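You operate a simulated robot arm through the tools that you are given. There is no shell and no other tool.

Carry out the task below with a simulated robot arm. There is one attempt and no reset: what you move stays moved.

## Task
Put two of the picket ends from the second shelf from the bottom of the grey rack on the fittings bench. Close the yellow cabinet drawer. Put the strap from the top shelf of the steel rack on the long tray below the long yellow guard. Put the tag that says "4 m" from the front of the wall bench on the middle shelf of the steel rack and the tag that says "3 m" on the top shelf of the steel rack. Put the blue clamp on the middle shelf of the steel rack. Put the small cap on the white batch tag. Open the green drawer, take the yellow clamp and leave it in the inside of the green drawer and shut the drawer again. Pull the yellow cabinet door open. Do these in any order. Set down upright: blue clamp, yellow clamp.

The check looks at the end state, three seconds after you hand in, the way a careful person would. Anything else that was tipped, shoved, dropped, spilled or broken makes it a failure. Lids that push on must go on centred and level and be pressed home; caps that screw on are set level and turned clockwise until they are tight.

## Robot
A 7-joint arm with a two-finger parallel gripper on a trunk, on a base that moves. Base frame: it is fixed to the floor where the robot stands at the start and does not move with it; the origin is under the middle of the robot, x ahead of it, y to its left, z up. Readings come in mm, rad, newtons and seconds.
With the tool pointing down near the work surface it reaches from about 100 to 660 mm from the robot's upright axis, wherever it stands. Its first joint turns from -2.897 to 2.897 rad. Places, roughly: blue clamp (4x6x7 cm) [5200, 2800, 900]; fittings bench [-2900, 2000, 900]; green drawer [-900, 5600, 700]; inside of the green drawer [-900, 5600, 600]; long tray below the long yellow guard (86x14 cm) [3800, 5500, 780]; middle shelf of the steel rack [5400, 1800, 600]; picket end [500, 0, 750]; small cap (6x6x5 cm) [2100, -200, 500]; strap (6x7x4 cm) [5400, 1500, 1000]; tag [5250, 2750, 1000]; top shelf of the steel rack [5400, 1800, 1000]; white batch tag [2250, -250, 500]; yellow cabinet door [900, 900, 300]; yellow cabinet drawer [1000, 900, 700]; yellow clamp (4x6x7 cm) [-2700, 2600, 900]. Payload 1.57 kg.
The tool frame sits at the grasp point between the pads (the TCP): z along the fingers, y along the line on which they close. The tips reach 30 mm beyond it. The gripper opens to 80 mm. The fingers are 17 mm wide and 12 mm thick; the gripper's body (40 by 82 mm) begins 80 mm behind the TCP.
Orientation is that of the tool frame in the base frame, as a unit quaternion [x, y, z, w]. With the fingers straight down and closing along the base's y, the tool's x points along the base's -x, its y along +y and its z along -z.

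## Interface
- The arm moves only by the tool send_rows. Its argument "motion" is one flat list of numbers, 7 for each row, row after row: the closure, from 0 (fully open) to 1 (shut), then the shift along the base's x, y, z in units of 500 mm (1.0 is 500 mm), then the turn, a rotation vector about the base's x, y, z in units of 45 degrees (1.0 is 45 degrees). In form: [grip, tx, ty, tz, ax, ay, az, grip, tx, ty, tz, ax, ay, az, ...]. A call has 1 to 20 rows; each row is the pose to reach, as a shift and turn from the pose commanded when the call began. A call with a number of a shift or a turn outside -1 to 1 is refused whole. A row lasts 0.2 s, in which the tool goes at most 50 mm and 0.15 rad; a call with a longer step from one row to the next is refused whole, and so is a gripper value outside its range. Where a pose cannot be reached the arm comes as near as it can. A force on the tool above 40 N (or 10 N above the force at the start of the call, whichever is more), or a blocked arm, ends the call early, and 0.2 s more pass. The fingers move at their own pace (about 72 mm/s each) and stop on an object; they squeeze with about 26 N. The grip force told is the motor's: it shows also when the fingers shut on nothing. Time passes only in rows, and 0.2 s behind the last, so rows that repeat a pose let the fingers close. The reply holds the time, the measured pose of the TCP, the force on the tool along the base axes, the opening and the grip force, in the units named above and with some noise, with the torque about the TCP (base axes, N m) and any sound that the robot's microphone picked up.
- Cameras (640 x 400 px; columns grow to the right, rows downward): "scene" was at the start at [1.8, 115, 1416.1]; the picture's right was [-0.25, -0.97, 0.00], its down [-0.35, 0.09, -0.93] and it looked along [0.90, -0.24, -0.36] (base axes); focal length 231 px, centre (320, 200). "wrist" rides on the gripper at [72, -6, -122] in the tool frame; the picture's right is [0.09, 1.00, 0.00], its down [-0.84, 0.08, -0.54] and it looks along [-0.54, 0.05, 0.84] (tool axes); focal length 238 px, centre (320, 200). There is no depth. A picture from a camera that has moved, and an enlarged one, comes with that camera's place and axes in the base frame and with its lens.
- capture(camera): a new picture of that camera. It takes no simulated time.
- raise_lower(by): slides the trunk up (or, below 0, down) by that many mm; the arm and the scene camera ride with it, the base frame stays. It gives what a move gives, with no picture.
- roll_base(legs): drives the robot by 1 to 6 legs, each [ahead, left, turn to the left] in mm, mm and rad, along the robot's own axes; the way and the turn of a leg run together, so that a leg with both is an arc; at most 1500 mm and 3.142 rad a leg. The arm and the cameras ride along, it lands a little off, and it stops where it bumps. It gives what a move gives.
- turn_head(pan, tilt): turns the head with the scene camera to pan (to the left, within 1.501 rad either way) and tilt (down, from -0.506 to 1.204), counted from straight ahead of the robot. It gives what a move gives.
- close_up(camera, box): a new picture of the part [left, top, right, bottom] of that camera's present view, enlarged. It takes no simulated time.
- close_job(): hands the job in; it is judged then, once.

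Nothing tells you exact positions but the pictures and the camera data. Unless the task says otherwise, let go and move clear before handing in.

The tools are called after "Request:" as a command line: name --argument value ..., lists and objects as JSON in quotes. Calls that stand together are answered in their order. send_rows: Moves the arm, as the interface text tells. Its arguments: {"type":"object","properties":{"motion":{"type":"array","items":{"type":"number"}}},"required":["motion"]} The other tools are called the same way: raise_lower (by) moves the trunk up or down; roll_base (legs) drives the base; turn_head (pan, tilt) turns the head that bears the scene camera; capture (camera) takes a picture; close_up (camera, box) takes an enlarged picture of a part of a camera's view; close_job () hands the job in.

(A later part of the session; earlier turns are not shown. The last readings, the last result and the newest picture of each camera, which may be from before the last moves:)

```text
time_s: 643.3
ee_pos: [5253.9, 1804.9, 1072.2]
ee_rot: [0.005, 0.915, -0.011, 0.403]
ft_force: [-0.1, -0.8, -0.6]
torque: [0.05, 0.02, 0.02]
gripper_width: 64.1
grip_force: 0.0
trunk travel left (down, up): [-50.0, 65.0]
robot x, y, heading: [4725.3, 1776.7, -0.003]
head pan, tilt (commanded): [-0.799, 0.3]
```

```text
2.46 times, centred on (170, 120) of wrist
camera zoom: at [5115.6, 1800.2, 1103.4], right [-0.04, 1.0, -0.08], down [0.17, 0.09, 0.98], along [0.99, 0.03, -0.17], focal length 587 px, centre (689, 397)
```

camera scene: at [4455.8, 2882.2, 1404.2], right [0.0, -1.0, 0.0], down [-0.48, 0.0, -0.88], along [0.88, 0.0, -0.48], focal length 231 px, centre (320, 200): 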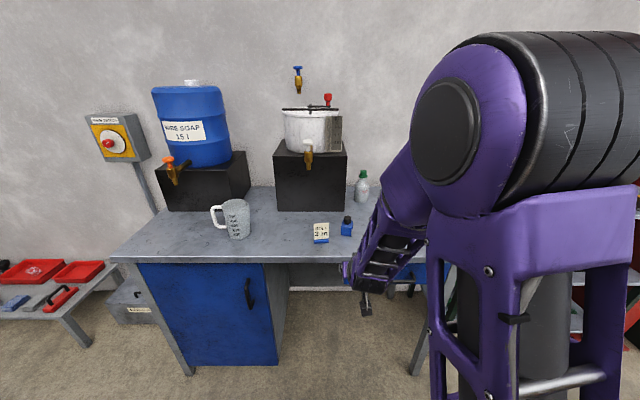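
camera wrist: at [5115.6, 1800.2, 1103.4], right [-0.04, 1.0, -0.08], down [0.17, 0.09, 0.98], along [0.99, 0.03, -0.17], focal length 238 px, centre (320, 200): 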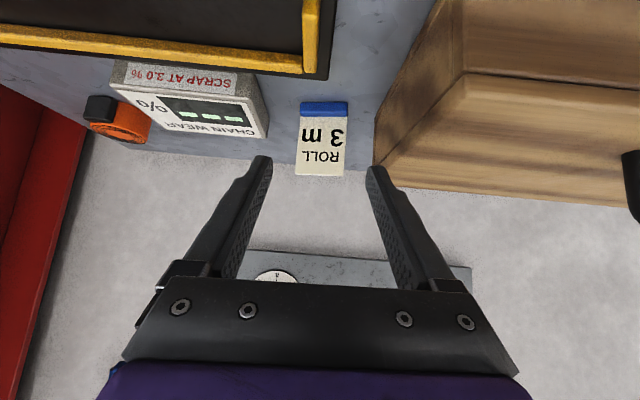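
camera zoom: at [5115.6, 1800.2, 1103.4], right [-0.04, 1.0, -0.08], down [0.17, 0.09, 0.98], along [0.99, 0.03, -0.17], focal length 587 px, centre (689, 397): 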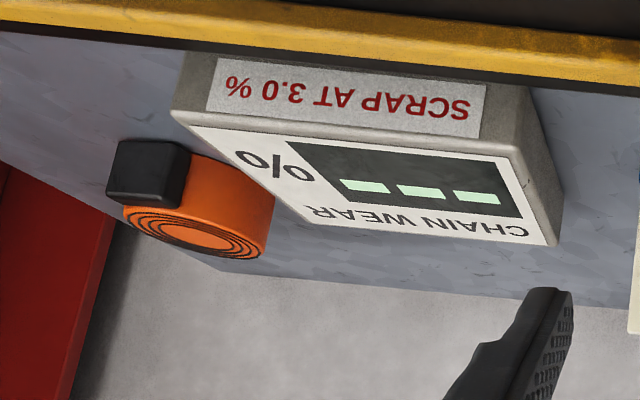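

The strap is an orange coil lying flat with a black buckle, beside the device. A straight-down gripper will suit it best, so I'll back off, rotate the tool to vertical, and slide over to it, well clear of the lever at the tray's right end.

Request:
roll_base --legs '[[-230, 0, 0]]'

Request:
send_rows --motion '[0, 0, 0, 0.03, 0, 0.18, 0, 0, 0, 0, 0.06, 0, 0.36, 0, 0, 0, 0, 0.1, 0, 0.54, 0, 0, 0, 0, 0.14, 0, 0.72, 0, 0, 0, 0, 0.16, 0, 0.9, 0, 0, 0, 0, 0.16, 0, 1.0, 0]'

Request:
roll_base --legs '[[0, -255, 0]]'

Request:
capture --camera "wrist"

```text
time_s: 645.1
ee_pos: [5025.4, 1804.6, 1073.9]
ee_rot: [0.005, 0.915, -0.01, 0.403]
ft_force: [-0.1, 0.9, 0.4]
torque: [0.01, -0.01, -0.01]
gripper_width: 63.9
grip_force: 0.1
trunk travel left (down, up): [-50.0, 65.0]
robot x, y, heading: [4495.3, 1773.5, 0.0]
head pan, tilt (commanded): [-0.799, 0.3]
```

```text
time_s: 646.5
ee_pos: [5026.2, 1805.7, 1153.6]
ee_rot: [0.001, 1.0, -0.011, 0.021]
ft_force: [0.0, 0.9, 0.3]
torque: [-0.02, -0.01, -0.01]
gripper_width: 80.2
grip_force: 0.0
trunk travel left (down, up): [-50.0, 65.0]
robot x, y, heading: [4492.7, 1774.6, -0.0]
head pan, tilt (commanded): [-0.799, 0.3]
```

```text
time_s: 649.5
ee_pos: [5026.2, 1547.2, 1153.5]
ee_rot: [0.002, 1.0, -0.012, 0.023]
ft_force: [-0.6, 1.2, -0.1]
torque: [0.0, -0.01, -0.02]
gripper_width: 79.8
grip_force: 0.1
trunk travel left (down, up): [-50.0, 65.0]
robot x, y, heading: [4491.9, 1517.5, -0.003]
head pan, tilt (commanded): [-0.799, 0.3]
```

```text
taken
camera wrist: at [4948.5, 1542.7, 1272.7], right [-0.09, 1.0, -0.03], down [0.81, 0.09, 0.58], along [0.58, 0.03, -0.82], focal length 238 px, centre (320, 200)
```

wrist: 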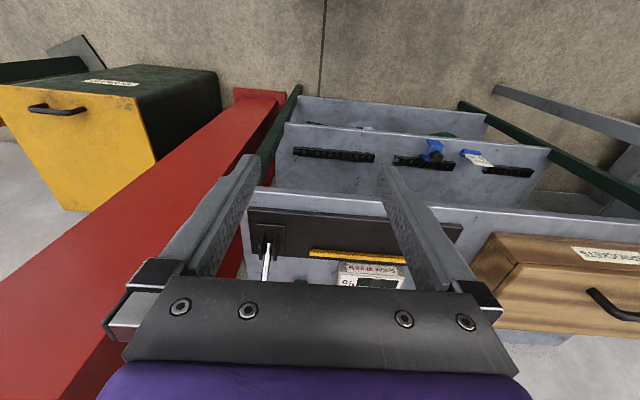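

I can see the lever, the device, and the clamp and tag I placed on the middle shelf. I'll raise a bit more to clear the lever and move over the strap.

Request:
send_rows --motion '[0, 0, 0, 0.05, 0, 0, 0, 0, 0, 0.01, 0.1, 0, 0, 0]'

Request:
roll_base --legs '[[270, 0, 0]]'

Request:
capture --camera "wrist"

```text
time_s: 650.1
ee_pos: [5025.4, 1552.5, 1201.7]
ee_rot: [0.001, 1.0, -0.012, 0.022]
ft_force: [0.5, -0.3, -0.6]
torque: [0.0, 0.01, -0.03]
gripper_width: 80.0
grip_force: 0.1
trunk travel left (down, up): [-50.0, 65.0]
robot x, y, heading: [4494.8, 1518.8, 0.001]
head pan, tilt (commanded): [-0.799, 0.3]
```

```text
time_s: 652.0
ee_pos: [5294.9, 1550.6, 1202.5]
ee_rot: [0.003, 1.0, -0.012, 0.022]
ft_force: [0.4, -0.1, -0.9]
torque: [0.01, 0.01, 0.01]
gripper_width: 80.2
grip_force: 0.0
trunk travel left (down, up): [-50.0, 65.0]
robot x, y, heading: [4766.7, 1520.4, -0.001]
head pan, tilt (commanded): [-0.799, 0.3]
```

```text
taken
camera wrist: at [5217.2, 1546.5, 1323.1], right [-0.09, 1.0, -0.03], down [0.81, 0.09, 0.58], along [0.58, 0.03, -0.82], focal length 238 px, centre (320, 200)
```

wrist: 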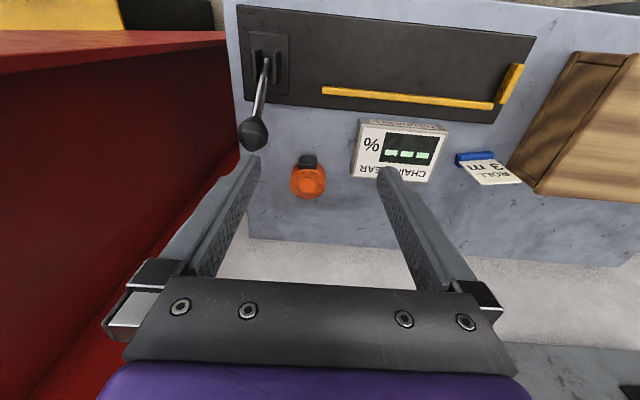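

A clear top view: the strap's coil is centred at about (5418, 1536), 58 mm across, with room on both sides. I'll move over it and descend.

Request:
send_rows --motion '[0, 0.08, -0.01, 0, 0, 0, 0, 0, 0.16, -0.02, 0, 0, 0, 0, 0, 0.244, -0.028, 0, 0, 0, 0, 0, 0.244, -0.028, -0.09, 0, 0, 0, 0, 0.244, -0.028, -0.18, 0, 0, 0, 0, 0.244, -0.028, -0.26, 0, 0, 0]'

Request:
capture --camera "wrist"

```text
time_s: 653.4
ee_pos: [5417.0, 1535.8, 1074.5]
ee_rot: [0.002, 1.0, -0.012, 0.023]
ft_force: [-0.3, -0.3, 0.6]
torque: [-0.04, -0.01, 0.01]
gripper_width: 80.2
grip_force: 0.0
out of reach, approached as far as the arm can: row 3
trunk travel left (down, up): [-50.0, 65.0]
robot x, y, heading: [4766.9, 1514.6, -0.004]
head pan, tilt (commanded): [-0.799, 0.3]
```

```text
taken
camera wrist: at [5340.1, 1531.8, 1193.2], right [-0.09, 1.0, -0.03], down [0.81, 0.09, 0.58], along [0.58, 0.03, -0.82], focal length 238 px, centre (320, 200)
```

wrist: 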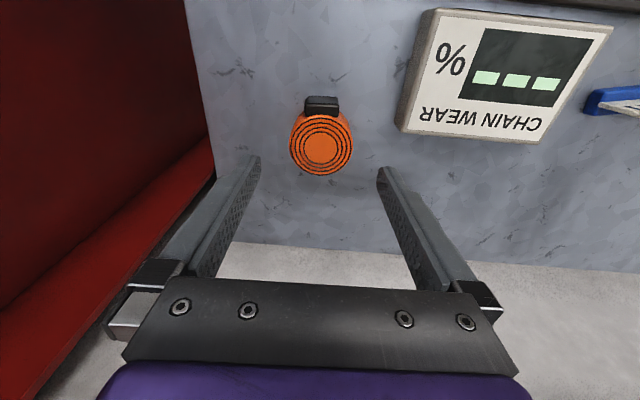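

The coil is nearly centred under the gripper. I'll descend the rest and close on it.

Request:
send_rows --motion '[0, 0.006, -0.001, -0.06, 0, 0, 0, 0, 0.008, -0.002, -0.12, 0, 0, 0, 0, 0.008, -0.002, -0.184, 0, 0, 0, 0, 0.008, -0.002, -0.184, 0, 0, 0, 0.3, 0.008, -0.002, -0.184, 0, 0, 0, 0.7, 0.008, -0.002, -0.184, 0, 0, 0, 1, 0.008, -0.002, -0.184, 0, 0, 0, 1, 0.008, -0.002, -0.184, 0, 0, 0]'

Request:
capture --camera "wrist"

```text
time_s: 655.2
ee_pos: [5420.7, 1535.5, 981.3]
ee_rot: [0.003, 1.0, -0.012, 0.023]
ft_force: [-0.7, -0.1, 0.8]
torque: [0.01, -0.01, 0.03]
gripper_width: 59.1
grip_force: 25.9
trunk travel left (down, up): [-50.0, 65.0]
robot x, y, heading: [4761.0, 1519.9, 0.002]
head pan, tilt (commanded): [-0.799, 0.3]
```

```text
taken
camera wrist: at [5343.7, 1531.2, 1101.3], right [-0.09, 1.0, -0.03], down [0.81, 0.09, 0.58], along [0.58, 0.03, -0.82], focal length 238 px, centre (320, 200)
```

wrist: 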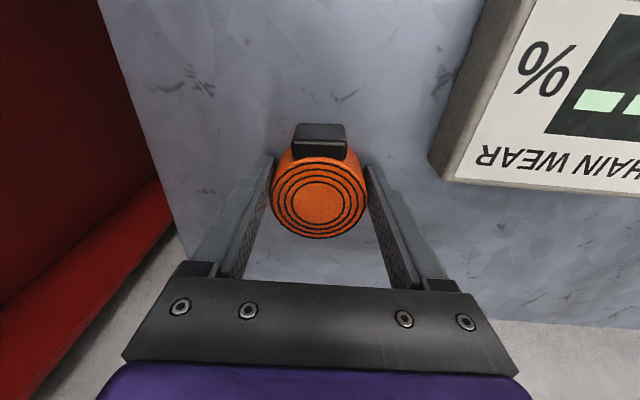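

The strap is held at 59 mm. I'll lift it straight up, back off from the rack, and fold the arm to the travel pose.

Request:
send_rows --motion '[1, 0, 0, 0.08, 0, 0, 0, 1, 0, 0, 0.17, 0, 0, 0, 1, 0, 0, 0.26, 0, 0, 0, 1, 0, 0, 0.35, 0, 0, 0, 1, 0, 0, 0.43, 0, 0, 0]'

Request:
roll_base --legs '[[-330, 0, 0]]'

Request:
send_rows --motion '[1, -0.05, 0, -0.08, 0, 0, 0, 1, -0.1, 0, -0.16, 0, 0, 0, 1, -0.15, 0, -0.24, 0, 0, 0, 1, -0.2, 0, -0.32, 0, 0, 0, 1, -0.25, 0, -0.4, 0, 0, 0, 1, -0.3, 0, -0.48, 0, 0, 0, 1, -0.35, 0, -0.56, 0, 0, 0]'

Request:
turn_head --pan 0.0 --tilt 0.45

Request:
capture --camera "scene"

Request:
turn_head --pan 1.4 --tilt 0.3

Request:
capture --camera "scene"

```text
time_s: 656.4
ee_pos: [5406.5, 1549.0, 1173.6]
ee_rot: [0.002, 1.0, -0.012, 0.021]
ft_force: [1.1, -0.3, -2.6]
torque: [-0.03, 0.04, 0.0]
gripper_width: 59.2
grip_force: 25.5
out of reach, approached as far as the arm can: row 4, 5
trunk travel left (down, up): [-50.0, 65.0]
robot x, y, heading: [4763.3, 1515.1, -0.002]
head pan, tilt (commanded): [-0.799, 0.3]
```

```text
time_s: 658.6
ee_pos: [5076.6, 1547.5, 1173.9]
ee_rot: [0.004, 1.0, -0.011, 0.021]
ft_force: [0.7, 0.1, -2.3]
torque: [-0.03, 0.0, 0.0]
gripper_width: 58.8
grip_force: 25.9
trunk travel left (down, up): [-50.0, 65.0]
robot x, y, heading: [4431.2, 1513.5, -0.003]
head pan, tilt (commanded): [-0.799, 0.3]
```

```text
time_s: 660.2
ee_pos: [5149.7, 1584.6, 983.7]
ee_rot: [0.006, 1.0, -0.013, 0.021]
ft_force: [-0.8, 0.1, -1.5]
torque: [-0.01, 0.02, -0.01]
gripper_width: 59.0
grip_force: 26.1
out of reach, approached as far as the arm can: row 1, 2, 3, 4, 5, 6, 7
trunk travel left (down, up): [-50.0, 65.0]
robot x, y, heading: [4429.6, 1517.4, -0.006]
head pan, tilt (commanded): [-0.799, 0.3]
```

```text
time_s: 661.4
ee_pos: [5149.3, 1585.6, 985.2]
ee_rot: [0.006, 1.0, -0.012, 0.022]
ft_force: [-1.2, -0.5, -0.6]
torque: [0.05, 0.03, -0.03]
gripper_width: 58.8
grip_force: 25.3
trunk travel left (down, up): [-50.0, 65.0]
robot x, y, heading: [4435.6, 1521.3, -0.005]
head pan, tilt (commanded): [0.0, 0.45]
```

```text
taken
camera scene: at [4437.6, 1657.0, 1408.6], right [0.0, -1.0, 0.0], down [-0.44, 0.0, -0.9], along [0.9, 0.0, -0.44], focal length 231 px, centre (320, 200)
```

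scene: 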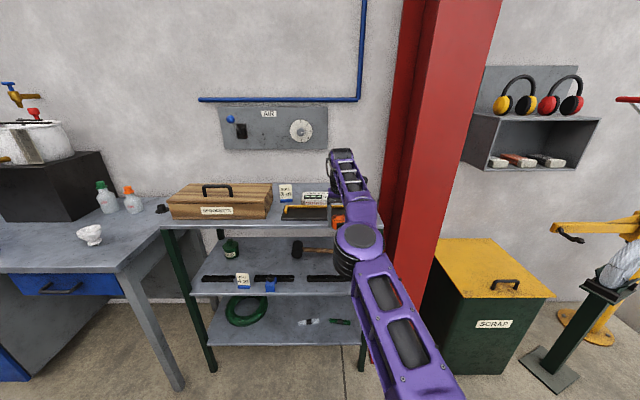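

```text
time_s: 662.9
ee_pos: [5148.4, 1585.0, 984.6]
ee_rot: [0.006, 1.0, -0.012, 0.022]
ft_force: [0.1, 0.0, -1.3]
torque: [-0.02, 0.04, 0.0]
gripper_width: 58.6
grip_force: 25.3
trunk travel left (down, up): [-50.0, 65.0]
robot x, y, heading: [4433.6, 1519.9, -0.001]
head pan, tilt (commanded): [1.4, 0.3]
```

```text
taken
camera scene: at [4362.0, 1749.4, 1422.6], right [0.98, -0.17, 0.0], down [-0.05, -0.29, -0.96], along [0.17, 0.94, -0.3], focal length 231 px, centre (320, 200)
```

scene: 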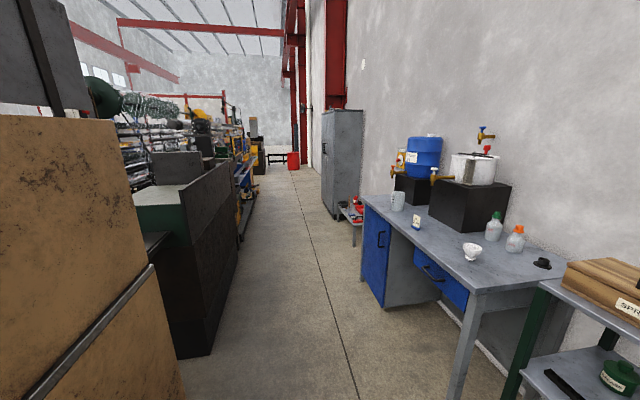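

The arm has gone into an awkward stretched configuration near the shelf edge, still holding the strap. I'll back the base away from the rack first, then straighten the arm out in open space.

Request:
roll_base --legs '[[-130, 0, 0]]'

Request:
capture --camera "wrist"

Request:
turn_head --pan 0.0 --tilt 0.5

Request:
capture --camera "scene"

```text
time_s: 664.2
ee_pos: [5019.8, 1585.0, 984.5]
ee_rot: [0.007, 1.0, -0.011, 0.022]
ft_force: [1.0, 0.6, -1.5]
torque: [0.02, 0.01, 0.01]
gripper_width: 58.7
grip_force: 26.2
trunk travel left (down, up): [-50.0, 65.0]
robot x, y, heading: [4304.9, 1516.1, -0.004]
head pan, tilt (commanded): [1.4, 0.3]
```

```text
taken
camera wrist: at [4942.8, 1582.2, 1104.1], right [-0.08, 1.0, -0.03], down [0.81, 0.08, 0.58], along [0.58, 0.02, -0.82], focal length 238 px, centre (320, 200)
```

wrist: 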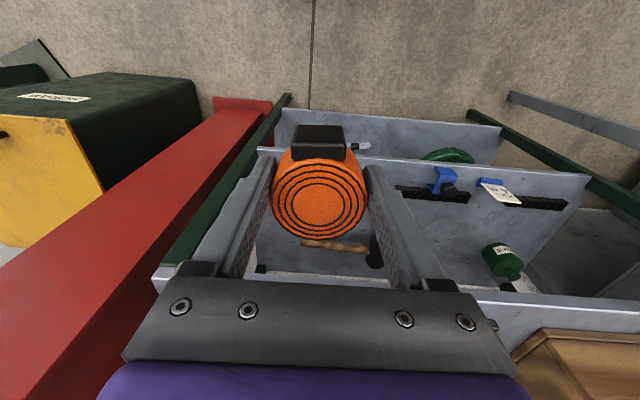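

```text
time_s: 665.7
ee_pos: [5019.9, 1585.7, 984.0]
ee_rot: [0.006, 1.0, -0.011, 0.022]
ft_force: [0.3, 0.1, -0.4]
torque: [0.01, -0.01, -0.04]
gripper_width: 58.6
grip_force: 25.5
trunk travel left (down, up): [-50.0, 65.0]
robot x, y, heading: [4304.8, 1516.4, -0.005]
head pan, tilt (commanded): [0.0, 0.499]
```

```text
taken
camera scene: at [4307.9, 1657.6, 1404.2], right [0.0, -1.0, 0.0], down [-0.48, 0.0, -0.88], along [0.88, 0.0, -0.48], focal length 231 px, centre (320, 200)
```

scene: 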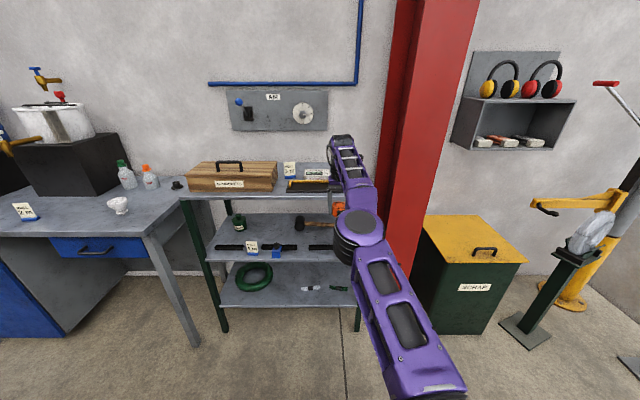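

The rack is intact, with both tags and the clamp in place. The arm seems to be against a wrist limit, so I'll tilt the gripper forward gradually to free the joints before retracting.

Request:
send_rows --motion '[1, 0, 0, 0, 0, -0.15, 0, 1, 0, 0, 0, 0, -0.3, 0, 1, 0, 0, 0, 0, -0.45, 0, 1, 0, 0, 0, 0, -0.6, 0, 1, 0, 0, 0, 0, -0.75, 0, 1, 0, 0, 0, 0, -0.9, 0]'

Request:
capture --camera "scene"

```text
time_s: 667.1
ee_pos: [5145.7, 1617.7, 1059.3]
ee_rot: [0.008, 0.939, -0.009, 0.344]
ft_force: [-0.1, 0.1, -0.8]
torque: [0.01, 0.04, 0.02]
gripper_width: 58.5
grip_force: 26.1
out of reach, approached as far as the arm can: row 1, 2, 3, 4, 5, 6
trunk travel left (down, up): [-50.0, 65.0]
robot x, y, heading: [4302.1, 1517.0, -0.005]
head pan, tilt (commanded): [0.0, 0.499]
```

```text
taken
camera scene: at [4307.6, 1657.4, 1404.2], right [0.0, -1.0, 0.0], down [-0.48, 0.0, -0.88], along [0.88, 0.0, -0.48], focal length 231 px, centre (320, 200)
```

scene: 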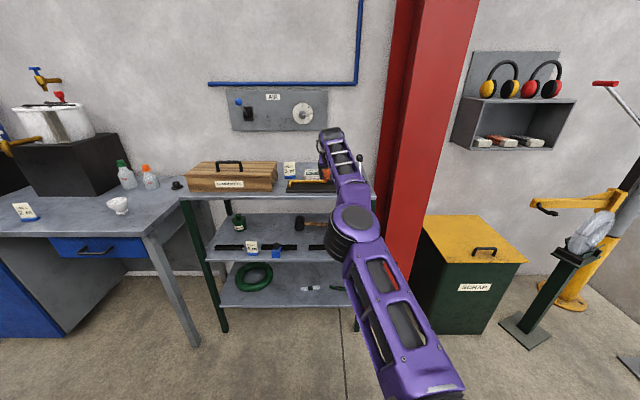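

The wrist tilts, but the arm can't yet retract. I'll try pulling back and slightly up with this tilt to let the elbow fold.

Request:
send_rows --motion '[1, -0.06, -0.03, 0.03, 0, 0, 0, 1, -0.12, -0.06, 0.06, 0, 0, 0, 1, -0.18, -0.09, 0.09, 0, 0, 0, 1, -0.24, -0.12, 0.12, 0, 0, 0, 1, -0.3, -0.15, 0.15, 0, 0, 0]'

Request:
capture --camera "scene"

```text
time_s: 668.3
ee_pos: [5128.3, 1573.3, 1150.1]
ee_rot: [0.01, 0.93, -0.01, 0.366]
ft_force: [0.3, 0.6, -1.6]
torque: [-0.01, 0.06, -0.01]
gripper_width: 58.5
grip_force: 26.3
out of reach, approached as far as the arm can: row 1, 2, 3, 4, 5
trunk travel left (down, up): [-50.0, 65.0]
robot x, y, heading: [4303.5, 1516.6, 0.002]
head pan, tilt (commanded): [0.0, 0.499]
```

```text
taken
camera scene: at [4307.8, 1657.6, 1404.2], right [0.0, -1.0, 0.0], down [-0.48, 0.0, -0.88], along [0.88, 0.0, -0.48], focal length 231 px, centre (320, 200)
```

scene: 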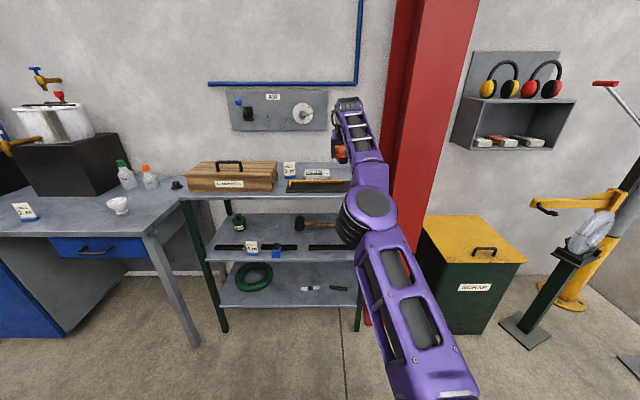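

The elbow is rising. I'll repeat the pull-back to see whether it keeps progressing.

Request:
send_rows --motion '[1, -0.06, 0, 0.02, 0, 0, 0, 1, -0.12, 0, 0.04, 0, 0, 0, 1, -0.18, 0, 0.06, 0, 0, 0, 1, -0.24, 0, 0.08, 0, 0, 0, 1, -0.3, 0, 0.1, 0, 0, 0]'

Request:
capture --camera "scene"

```text
time_s: 669.5
ee_pos: [5068.5, 1583.9, 1257.4]
ee_rot: [0.009, 0.931, -0.008, 0.365]
ft_force: [0.4, -0.8, -1.7]
torque: [-0.01, 0.04, -0.03]
gripper_width: 58.6
grip_force: 26.1
out of reach, approached as far as the arm can: row 1, 2, 3, 4, 5
trunk travel left (down, up): [-50.0, 65.0]
robot x, y, heading: [4302.9, 1517.2, -0.007]
head pan, tilt (commanded): [0.0, 0.499]
```

```text
taken
camera scene: at [4307.8, 1657.6, 1404.2], right [0.0, -1.0, 0.0], down [-0.48, 0.0, -0.88], along [0.88, 0.0, -0.48], focal length 231 px, centre (320, 200)
```

scene: 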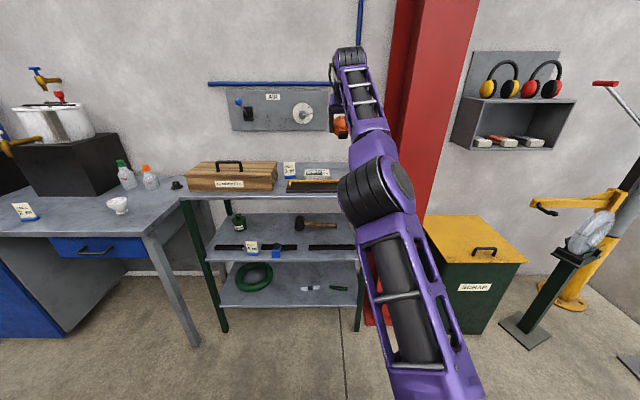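

The arm slides along its reach limit instead of folding, so a wrist or elbow joint is likely at its stop. I'll try turning the tool about the vertical to see whether that frees it.

Request:
send_rows --motion '[1, 0, 0, 0, 0, 0, 0.18, 1, 0, 0, 0, 0, 0, 0.36, 1, 0, 0, 0, 0, 0, 0.54, 1, 0, 0, 0, 0, 0, 0.72, 1, 0, 0, 0, 0, 0, 0.9, 1, -0.06, 0, 0, 0, 0, 0.9, 1, -0.12, 0, 0, 0, 0, 0.9]'

Request:
capture --camera "scene"

```text
time_s: 671.1
ee_pos: [4950.1, 1550.1, 1210.6]
ee_rot: [-0.26, 0.895, 0.107, 0.348]
ft_force: [-0.1, -0.3, -1.0]
torque: [0.01, 0.0, 0.02]
gripper_width: 58.7
grip_force: 26.1
out of reach, approached as far as the arm can: row 2, 3, 4, 5, 6, 7
trunk travel left (down, up): [-50.0, 65.0]
robot x, y, heading: [4304.2, 1518.6, -0.003]
head pan, tilt (commanded): [0.0, 0.499]
```

```text
taken
camera scene: at [4308.1, 1657.4, 1404.2], right [0.0, -1.0, 0.0], down [-0.48, 0.0, -0.88], along [0.88, 0.0, -0.48], focal length 231 px, centre (320, 200)
```

scene: 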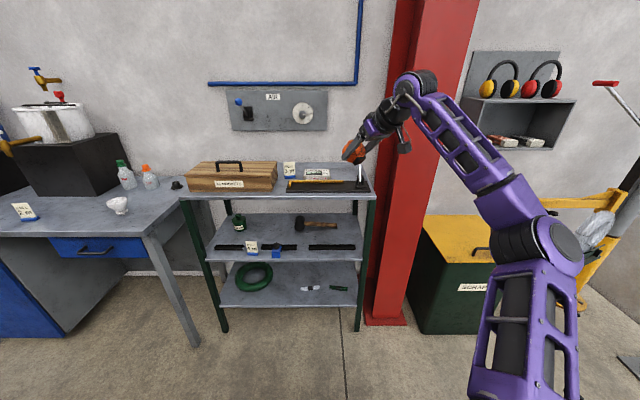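

That freed it: the elbow has swung out to the right and the arm is folding. I'll continue retracting and lowering in steps.

Request:
send_rows --motion '[1, -0.06, 0, -0.03, 0, 0, 0, 1, -0.12, 0, -0.06, 0, 0, 0, 1, -0.18, 0, -0.1, 0, 0, 0, 1, -0.24, 0, -0.14, 0, 0, 0, 1, -0.28, 0, -0.2, 0, 0, 0]'

Request:
capture --camera "scene"

```text
time_s: 672.3
ee_pos: [4811.3, 1551.2, 1111.0]
ee_rot: [-0.259, 0.895, 0.107, 0.348]
ft_force: [0.4, 1.0, -1.3]
torque: [-0.02, 0.02, -0.03]
gripper_width: 58.3
grip_force: 26.0
trunk travel left (down, up): [-50.0, 65.0]
robot x, y, heading: [4300.2, 1518.5, -0.004]
head pan, tilt (commanded): [0.0, 0.499]
```

```text
taken
camera scene: at [4307.9, 1657.6, 1404.2], right [0.0, -1.0, 0.0], down [-0.48, 0.0, -0.88], along [0.88, 0.0, -0.48], focal length 231 px, centre (320, 200)
```

scene: 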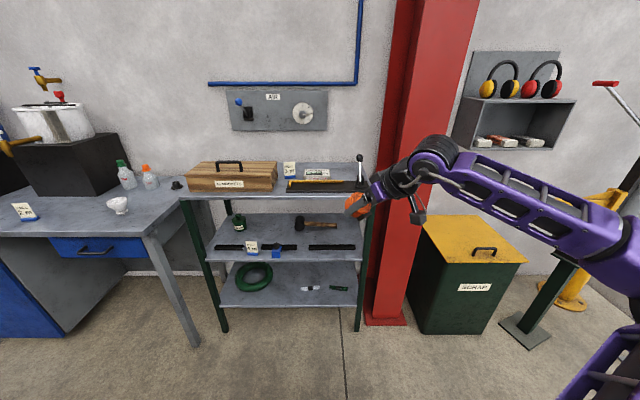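

The arm is within reach again, with its elbow out to the right. A bit more yaw may bring the elbow back up, so I'll try that while lowering.

Request:
send_rows --motion '[1, -0.02, 0, -0.05, 0, 0, 0.18, 1, -0.04, 0, -0.1, 0, 0, 0.36, 1, -0.06, 0, -0.15, 0, 0, 0.54, 1, -0.08, 0, -0.2, 0, 0, 0.72, 1, -0.1, 0, -0.25, 0, 0, 0.9]'

Request:
capture --camera "scene"

```text
time_s: 673.5
ee_pos: [4679.1, 1620.4, 1031.6]
ee_rot: [-0.545, 0.756, 0.219, 0.287]
ft_force: [0.3, 0.9, -1.3]
torque: [-0.05, 0.03, -0.01]
gripper_width: 58.6
grip_force: 26.5
out of reach, approached as far as the arm can: row 3, 4, 5
trunk travel left (down, up): [-50.0, 65.0]
robot x, y, heading: [4308.0, 1522.6, -0.001]
head pan, tilt (commanded): [0.0, 0.499]
```

```text
taken
camera scene: at [4307.8, 1657.6, 1404.1], right [0.0, -1.0, 0.0], down [-0.48, 0.0, -0.88], along [0.88, 0.0, -0.48], focal length 231 px, centre (320, 200)
```

scene: 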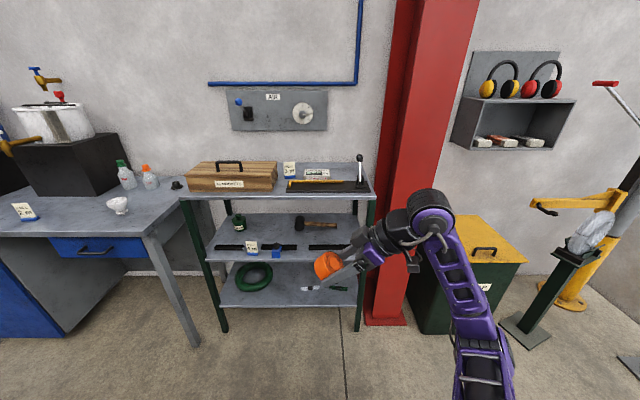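

I want to see exactly where the elbow is now, so I'll look down at the arm.

Request:
turn_head --pan -0.6 --tilt 0.9

Request:
capture --camera "scene"

```text
time_s: 674.5
ee_pos: [4679.5, 1620.4, 1033.5]
ee_rot: [-0.545, 0.756, 0.219, 0.287]
ft_force: [-0.1, -0.3, -1.9]
torque: [0.0, 0.01, -0.03]
gripper_width: 58.3
grip_force: 25.7
trunk travel left (down, up): [-50.0, 65.0]
robot x, y, heading: [4303.7, 1517.2, 0.001]
head pan, tilt (commanded): [-0.6, 0.901]
```

```text
taken
camera scene: at [4279.1, 1615.0, 1370.3], right [-0.57, -0.82, 0.0], down [-0.65, 0.44, -0.62], along [0.51, -0.35, -0.78], focal length 231 px, centre (320, 200)
```

scene: 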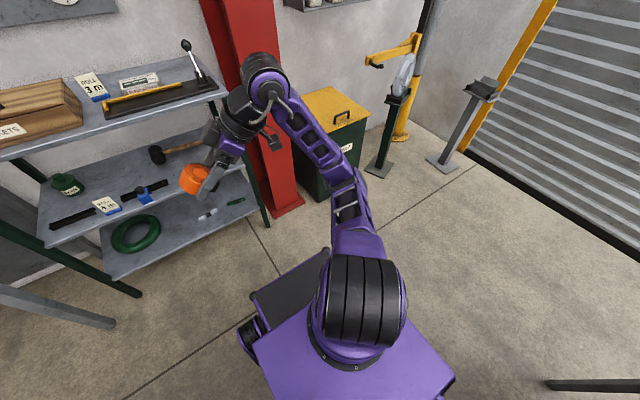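

Good: the upper arm stands upright with the elbow on top and the forearm forward, which is the normal folding. I'll turn the tool back in yaw and bring it to the travel position.

Request:
send_rows --motion '[1, 0.02, -0.03, -0.03, 0, 0, -0.18, 1, 0.05, -0.06, -0.06, 0, 0, -0.36, 1, 0.08, -0.09, -0.1, 0, 0, -0.54, 1, 0.11, -0.12, -0.14, 0, 0, -0.72, 1, 0.14, -0.15, -0.18, 0, 0, -0.9]'

Request:
send_rows --motion '[1, 0, 0, 0, 0, 0, -0.18, 1, 0, 0, 0, 0, 0, -0.36, 1, 0, 0, 0, 0, 0, -0.54, 1, 0, 0, 0, 0, 0, -0.72, 1, 0, 0, 0, 0, 0, -0.85]'

Request:
capture --camera "scene"

Request:
capture --camera "wrist"

```text
time_s: 675.7
ee_pos: [4750.1, 1544.2, 942.5]
ee_rot: [-0.259, 0.895, 0.106, 0.347]
ft_force: [-0.6, 0.7, -1.1]
torque: [-0.01, 0.02, 0.01]
gripper_width: 58.7
grip_force: 25.9
trunk travel left (down, up): [-50.0, 65.0]
robot x, y, heading: [4304.2, 1516.9, -0.006]
head pan, tilt (commanded): [-0.6, 0.901]
```

```text
time_s: 676.9
ee_pos: [4749.7, 1543.7, 943.5]
ee_rot: [0.05, 0.93, -0.015, 0.364]
ft_force: [0.0, -0.6, -1.3]
torque: [0.03, 0.03, 0.02]
gripper_width: 58.4
grip_force: 26.3
trunk travel left (down, up): [-50.0, 65.0]
robot x, y, heading: [4306.2, 1519.9, -0.008]
head pan, tilt (commanded): [-0.6, 0.901]
```

```text
taken
camera scene: at [4279.0, 1614.8, 1370.3], right [-0.57, -0.82, 0.0], down [-0.65, 0.45, -0.62], along [0.51, -0.35, -0.78], focal length 231 px, centre (320, 200)
```

scene: 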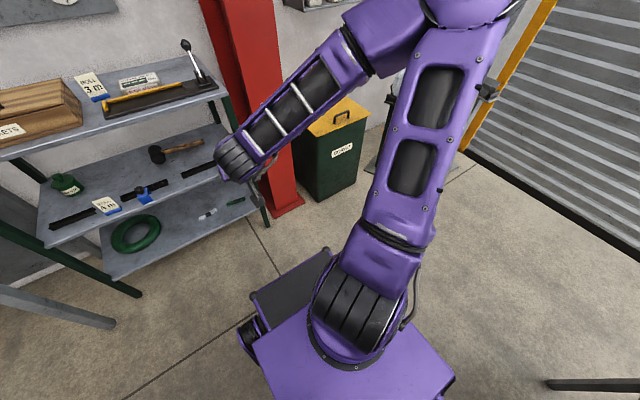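

```text
taken
camera wrist: at [4613.9, 1550.6, 985.2], right [0.03, 1.0, -0.05], down [0.25, 0.04, 0.97], along [0.97, -0.05, -0.25], focal length 238 px, centre (320, 200)
```

wrist: 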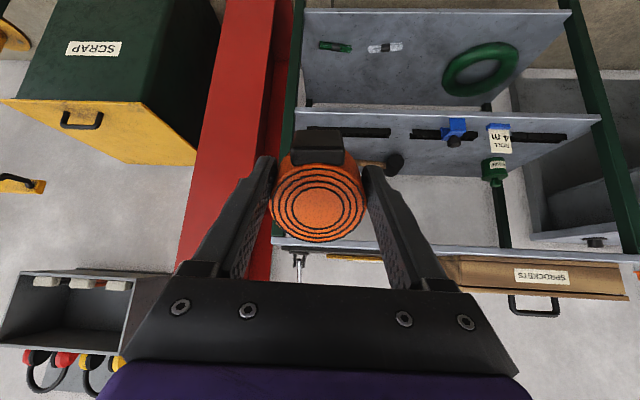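

The arm is in a good travel state with the strap still held. I'll turn north and drive up the corridor towards the long tray.

Request:
turn_head --pan 0.5 --tilt 0.3

Request:
roll_base --legs '[[110, 0, 0], [0, 0, 1.575], [1500, 0, 0]]'

Request:
capture --camera "scene"

```text
time_s: 678.2
ee_pos: [4749.0, 1543.9, 943.5]
ee_rot: [0.049, 0.93, -0.014, 0.363]
ft_force: [0.0, -0.4, -1.1]
torque: [0.01, 0.02, 0.0]
gripper_width: 58.3
grip_force: 26.3
trunk travel left (down, up): [-50.0, 65.0]
robot x, y, heading: [4302.5, 1519.7, -0.006]
head pan, tilt (commanded): [0.499, 0.3]
```

```text
time_s: 690.4
ee_pos: [4356.8, 3454.2, 944.0]
ee_rot: [-0.63, 0.686, 0.25, 0.264]
ft_force: [0.0, 0.1, -1.9]
torque: [-0.03, -0.02, -0.04]
gripper_width: 58.4
grip_force: 26.4
trunk travel left (down, up): [-50.0, 65.0]
robot x, y, heading: [4392.4, 3009.8, 1.592]
head pan, tilt (commanded): [0.499, 0.3]
```

```text
taken
camera scene: at [4210.4, 2997.9, 1422.6], right [0.87, 0.49, 0.0], down [0.15, -0.26, -0.96], along [-0.47, 0.83, -0.3], focal length 231 px, centre (320, 200)
```

scene: 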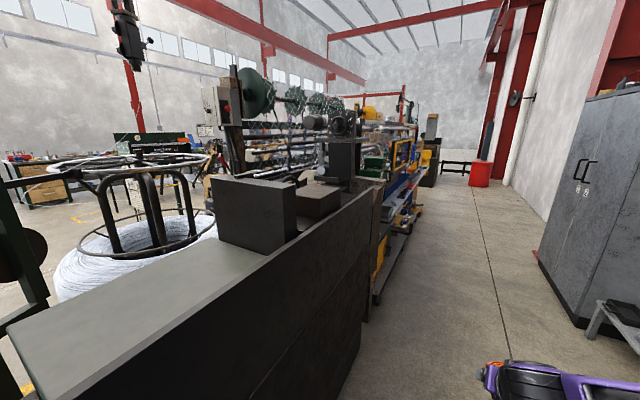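

The machine runs along the left of the corridor, with yellow guarding further up. I'll drive on about 1400 mm.

Request:
roll_base --legs '[[1400, 0, -0.02]]'

Request:
turn_head --pan 0.7 --tilt 0.4

Request:
capture --camera "scene"

```text
time_s: 697.4
ee_pos: [4345.3, 4860.4, 943.5]
ee_rot: [-0.627, 0.689, 0.249, 0.266]
ft_force: [1.2, 0.0, -1.1]
torque: [-0.06, -0.01, -0.01]
gripper_width: 58.4
grip_force: 25.7
trunk travel left (down, up): [-50.0, 65.0]
robot x, y, heading: [4377.2, 4413.4, 1.577]
head pan, tilt (commanded): [0.499, 0.3]
```

```text
time_s: 698.1
ee_pos: [4344.8, 4860.2, 943.9]
ee_rot: [-0.627, 0.689, 0.248, 0.264]
ft_force: [0.3, 0.5, -1.1]
torque: [-0.04, 0.0, -0.04]
gripper_width: 58.5
grip_force: 25.8
trunk travel left (down, up): [-50.0, 65.0]
robot x, y, heading: [4375.7, 4416.7, 1.575]
head pan, tilt (commanded): [0.7, 0.4]
```

```text
taken
camera scene: at [4178.0, 4393.6, 1413.3], right [0.76, 0.65, 0.0], down [0.25, -0.3, -0.92], along [-0.6, 0.7, -0.39], focal length 231 px, centre (320, 200)
```

scene: 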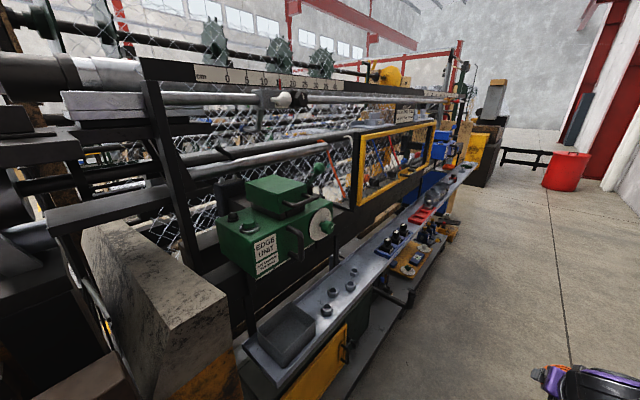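

A long ledge runs along the machine side below a yellow-framed guard. I'll zoom in to tell the tray apart from the other parts.

Request:
close_up --camera "scene" --box '[230, 110, 490, 330]'

Request:
roll_base --legs '[[500, 0, 0]]'

Request:
turn_head --pan 1.3 --tilt 0.5

Request:
capture --camera "scene"

```text
1.82 times, centred on (360, 220) of scene
camera zoom: at [4178.0, 4393.6, 1413.3], right [0.76, 0.65, 0.0], down [0.25, -0.3, -0.92], along [-0.6, 0.7, -0.39], focal length 420 px, centre (247, 164)
```

zoom: 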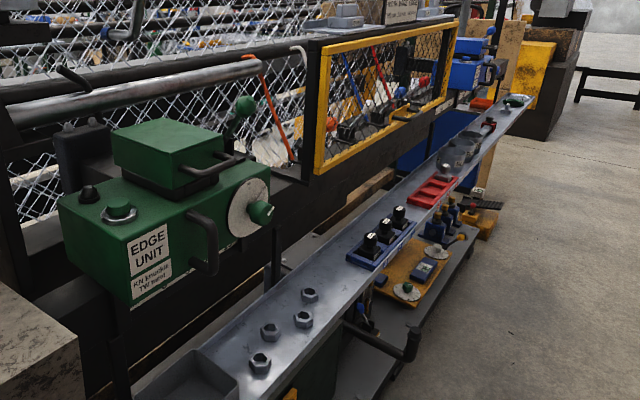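

```text
time_s: 701.0
ee_pos: [4339.0, 5349.2, 943.7]
ee_rot: [-0.629, 0.687, 0.249, 0.264]
ft_force: [0.4, -0.2, -1.0]
torque: [-0.05, 0.0, 0.05]
gripper_width: 58.6
grip_force: 26.1
trunk travel left (down, up): [-50.0, 65.0]
robot x, y, heading: [4367.5, 4905.4, 1.586]
head pan, tilt (commanded): [0.7, 0.4]
```

```text
time_s: 702.0
ee_pos: [4338.2, 5350.5, 943.7]
ee_rot: [-0.629, 0.687, 0.249, 0.264]
ft_force: [-0.4, -0.9, -1.9]
torque: [0.0, -0.02, 0.02]
gripper_width: 58.4
grip_force: 26.1
trunk travel left (down, up): [-50.0, 65.0]
robot x, y, heading: [4371.3, 4904.0, 1.581]
head pan, tilt (commanded): [1.3, 0.499]
```

```text
taken
camera scene: at [4146.1, 4835.6, 1404.2], right [0.26, 0.97, 0.0], down [0.46, -0.12, -0.88], along [-0.85, 0.23, -0.48], focal length 231 px, centre (320, 200)
```

scene: 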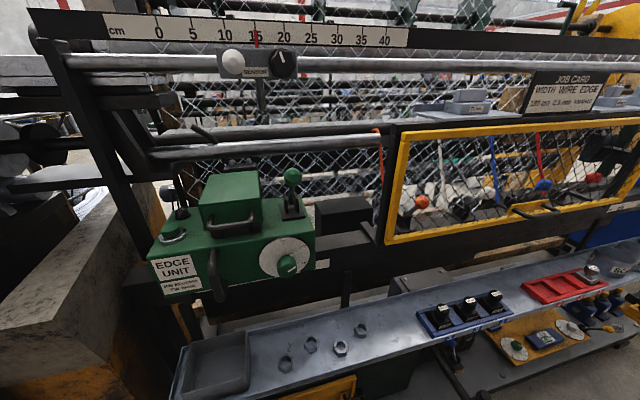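

The grey ledge at z ≈ 780, x ≈ 3830 runs below the long yellow guard. It holds a blue tray of knobs near y = 5365 and a red tray near y = 5822. I'll drive alongside y ≈ 5560 and turn to face it.

Request:
roll_base --legs '[[640, 0, 0], [0, 0, 1.56]]'

Request:
turn_head --pan 0.1 --tilt 0.55

Request:
capture --camera "scene"

Request:
capture --camera "wrist"

```text
time_s: 709.5
ee_pos: [3919.4, 5512.5, 943.6]
ee_rot: [0.931, -0.039, -0.363, -0.01]
ft_force: [-0.1, 0.4, -1.2]
torque: [-0.03, -0.03, 0.01]
gripper_width: 58.6
grip_force: 25.7
trunk travel left (down, up): [-50.0, 65.0]
robot x, y, heading: [4364.5, 5549.6, -3.129]
head pan, tilt (commanded): [1.3, 0.499]
```

```text
time_s: 710.9
ee_pos: [3919.5, 5511.6, 943.5]
ee_rot: [0.931, -0.039, -0.363, -0.01]
ft_force: [-0.1, 0.8, -1.9]
torque: [0.01, -0.01, 0.0]
gripper_width: 58.5
grip_force: 25.8
trunk travel left (down, up): [-50.0, 65.0]
robot x, y, heading: [4366.7, 5548.2, -3.117]
head pan, tilt (commanded): [0.099, 0.55]
```

```text
taken
camera scene: at [4369.8, 5395.9, 1399.6], right [-0.12, 0.99, 0.0], down [0.52, 0.06, -0.85], along [-0.85, -0.1, -0.52], focal length 231 px, centre (320, 200)
```

scene: 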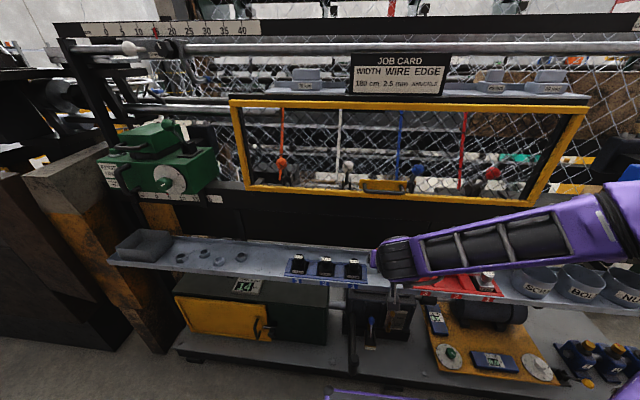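

```text
taken
camera wrist: at [4055.8, 5507.1, 985.2], right [-0.01, -1.0, -0.05], down [-0.25, -0.05, 0.97], along [-0.97, 0.03, -0.25], focal length 238 px, centre (320, 200)
```

wrist: 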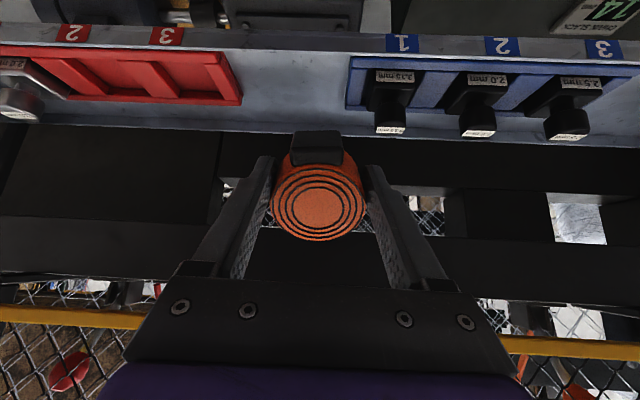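

There's a free stretch of the tray between the red and blue inserts (y about 5492 to 5618), directly below the guard. The guard's lower bar overhangs near x ≈ 3758, z ≈ 1064, so I'll bring the tool nearly upright in front of it, at about 12° tilt, and place towards the tray's front.

Request:
send_rows --motion '[1, 0, 0.02, 0.01, 0, -0.17, 0, 1, 0, 0.04, 0.02, 0, -0.34, 0, 1, 0, 0.06, 0.02, 0, -0.51, 0, 1, 0, 0.086, 0.02, 0, -0.68, 0]'

Request:
capture --camera "wrist"

Request:
capture --camera "scene"

```text
time_s: 711.9
ee_pos: [3921.0, 5555.2, 953.1]
ee_rot: [0.994, -0.034, -0.103, -0.02]
ft_force: [0.2, -0.4, -1.3]
torque: [-0.02, -0.05, -0.04]
gripper_width: 58.3
grip_force: 25.8
trunk travel left (down, up): [-50.0, 65.0]
robot x, y, heading: [4366.7, 5548.7, -3.128]
head pan, tilt (commanded): [0.099, 0.55]
```

```text
taken
camera wrist: at [4016.0, 5550.5, 1059.2], right [0.02, -1.0, -0.05], down [-0.71, -0.05, 0.7], along [-0.7, 0.02, -0.71], focal length 238 px, centre (320, 200)
```

wrist: 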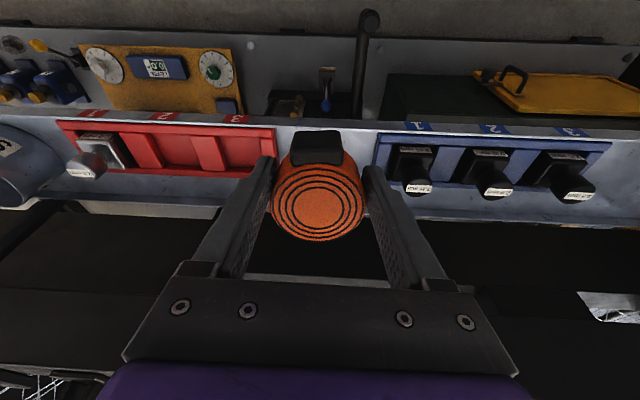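

```text
taken
camera scene: at [4370.0, 5395.8, 1399.6], right [-0.12, 0.99, 0.0], down [0.52, 0.06, -0.85], along [-0.85, -0.1, -0.52], focal length 231 px, centre (320, 200)
```

scene: 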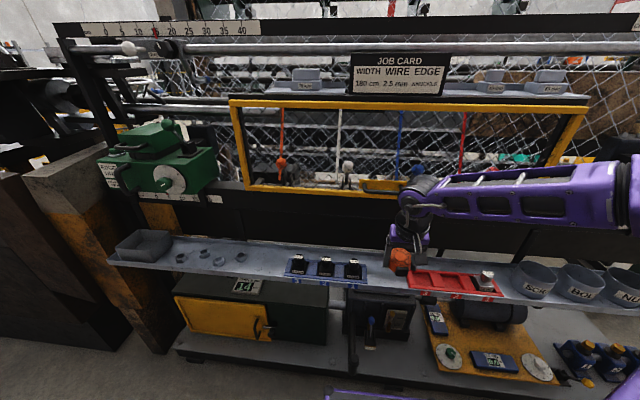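

The strap is centred over the gap. I'll move it over the tray at this height first, then lower.

Request:
send_rows --motion '[1, -0.07, 0, -0.02, 0, 0, 0, 1, -0.14, 0, -0.05, 0, 0, 0, 1, -0.204, 0, -0.09, 0, 0, 0, 1, -0.204, 0, -0.14, 0, 0, 0]'

Request:
capture --camera "wrist"

Request:
close_up --camera "scene" --box '[300, 160, 560, 340]'

```text
time_s: 712.9
ee_pos: [3817.7, 5553.9, 883.0]
ee_rot: [0.994, -0.035, -0.106, -0.02]
ft_force: [0.2, 0.2, -1.3]
torque: [-0.01, -0.02, 0.0]
gripper_width: 58.2
grip_force: 26.0
trunk travel left (down, up): [-50.0, 65.0]
robot x, y, heading: [4362.9, 5545.6, -3.127]
head pan, tilt (commanded): [0.099, 0.55]
```

```text
taken
camera wrist: at [3913.6, 5549.8, 988.0], right [0.02, -1.0, -0.05], down [-0.71, -0.05, 0.7], along [-0.7, 0.02, -0.71], focal length 238 px, centre (320, 200)
```

wrist: 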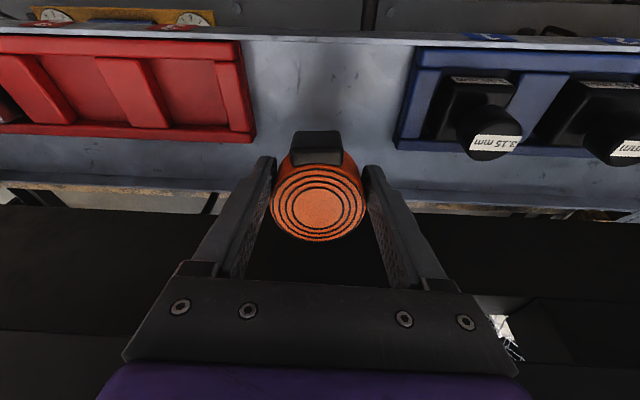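

```text
2.22 times, centred on (430, 250) of scene
camera zoom: at [4370.0, 5395.9, 1399.6], right [-0.12, 0.99, 0.0], down [0.52, 0.06, -0.85], along [-0.85, -0.1, -0.52], focal length 514 px, centre (76, 89)
```

zoom: 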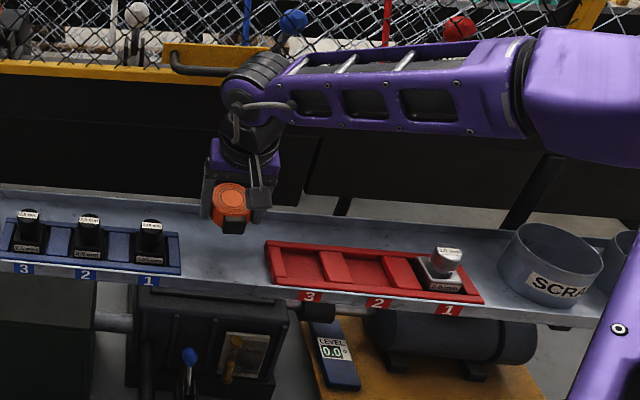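

The landing spot works out near the middle of the tray's width. I'll lower to about 840 and then feel for contact.

Request:
send_rows --motion '[1, 0, 0, -0.04, 0, 0, 0, 1, 0, 0, -0.08, 0, 0, 0, 1, 0, 0, -0.09, 0, 0, 0]'

Request:
send_rows --motion '[1, 0, 0, -0.01, 0, 0, 0, 1, 0, 0, -0.016, 0, 0, 0, 1, 0, 0, -0.016, 0, 0, 0]'

Request:
send_rows --motion '[1, 0, 0, -0.01, 0, 0, 0, 1, 0, 0, -0.016, 0, 0, 0, 1, 0, 0, -0.016, 0, 0, 0]'

Request:
capture --camera "wrist"

```text
time_s: 713.7
ee_pos: [3819.2, 5556.0, 838.1]
ee_rot: [0.994, -0.035, -0.105, -0.02]
ft_force: [0.5, 0.3, -2.0]
torque: [-0.01, -0.02, 0.01]
gripper_width: 58.1
grip_force: 25.7
trunk travel left (down, up): [-50.0, 65.0]
robot x, y, heading: [4364.0, 5547.7, -3.124]
head pan, tilt (commanded): [0.099, 0.55]
```

```text
time_s: 714.5
ee_pos: [3818.7, 5554.9, 831.3]
ee_rot: [0.994, -0.034, -0.105, -0.02]
ft_force: [0.7, -0.6, -1.2]
torque: [0.02, -0.03, 0.0]
gripper_width: 58.6
grip_force: 26.3
trunk travel left (down, up): [-50.0, 65.0]
robot x, y, heading: [4370.1, 5540.2, -3.122]
head pan, tilt (commanded): [0.099, 0.55]
```

```text
time_s: 715.3
ee_pos: [3817.1, 5554.8, 823.3]
ee_rot: [0.994, -0.036, -0.105, -0.02]
ft_force: [0.7, -0.5, -1.3]
torque: [0.05, -0.03, -0.02]
gripper_width: 58.6
grip_force: 25.5
trunk travel left (down, up): [-50.0, 65.0]
robot x, y, heading: [4362.0, 5547.0, -3.127]
head pan, tilt (commanded): [0.099, 0.55]
```

```text
taken
camera wrist: at [3914.2, 5550.3, 927.9], right [0.02, -1.0, -0.05], down [-0.71, -0.05, 0.7], along [-0.7, 0.03, -0.71], focal length 238 px, centre (320, 200)
```

wrist: 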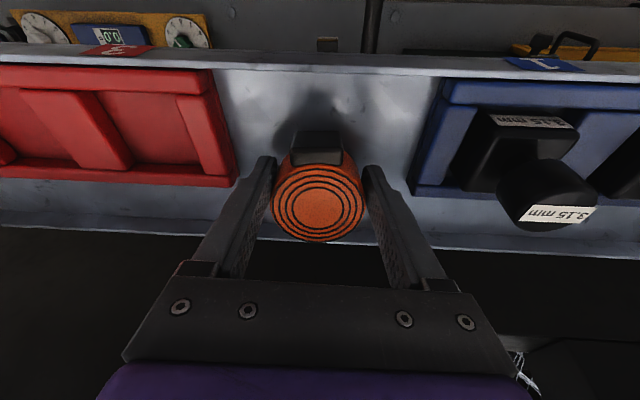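

The shadow is closing in under the strap. I'll keep lowering in small steps.

Request:
send_rows --motion '[1, 0, 0, -0.01, 0, 0, 0, 1, 0, 0, -0.016, 0, 0, 0, 1, 0, 0, -0.016, 0, 0, 0]'

Request:
send_rows --motion '[1, 0, 0, -0.008, 0, 0, 0, 1, 0, 0, -0.012, 0, 0, 0, 1, 0, 0, -0.012, 0, 0, 0]'

Request:
send_rows --motion '[1, 0, 0, -0.008, 0, 0, 0, 1, 0, 0, -0.012, 0, 0, 0, 1, 0, 0, -0.012, 0, 0, 0]'

Request:
capture --camera "wrist"

```text
time_s: 716.1
ee_pos: [3818.5, 5554.8, 815.8]
ee_rot: [0.994, -0.034, -0.106, -0.02]
ft_force: [1.3, 0.3, 11.4]
torque: [-0.15, -0.32, 0.01]
gripper_width: 58.1
grip_force: 25.6
trunk travel left (down, up): [-50.0, 65.0]
robot x, y, heading: [4364.5, 5542.7, -3.126]
head pan, tilt (commanded): [0.099, 0.55]
```

```text
time_s: 716.9
ee_pos: [3817.6, 5553.2, 811.8]
ee_rot: [0.993, -0.036, -0.109, -0.02]
ft_force: [-4.7, -1.2, 40.1]
torque: [-0.84, -0.08, -0.05]
gripper_width: 58.4
grip_force: 25.9
trunk travel left (down, up): [-50.0, 65.0]
robot x, y, heading: [4361.1, 5547.3, -3.125]
head pan, tilt (commanded): [0.099, 0.55]
```

```text
time_s: 717.3
ee_pos: [3817.4, 5553.3, 813.1]
ee_rot: [0.993, -0.035, -0.109, -0.018]
ft_force: [14.9, 2.7, 26.5]
torque: [-0.57, -0.6, 0.42]
gripper_width: 58.5
grip_force: 26.6
trunk travel left (down, up): [-50.0, 65.0]
robot x, y, heading: [4363.3, 5542.2, -3.124]
head pan, tilt (commanded): [0.099, 0.55]
stopped in row 1: the force on the tool passed its limit at 54 N (the readings are from after the stop); the commanded pose is now the measured one
```

```text
taken
camera wrist: at [3914.6, 5549.6, 916.3], right [0.02, -1.0, -0.05], down [-0.7, -0.05, 0.71], along [-0.71, 0.02, -0.7], focal length 238 px, centre (320, 200)
```

wrist: 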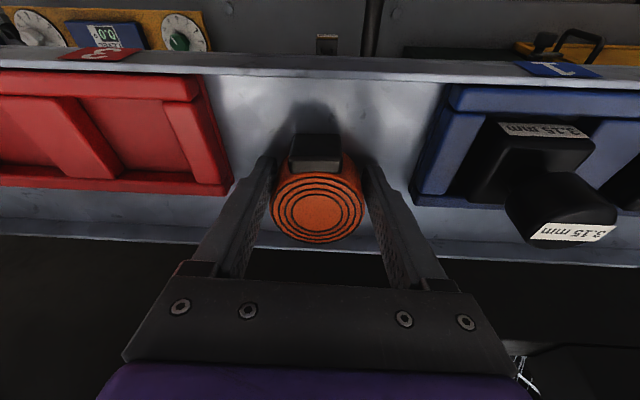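

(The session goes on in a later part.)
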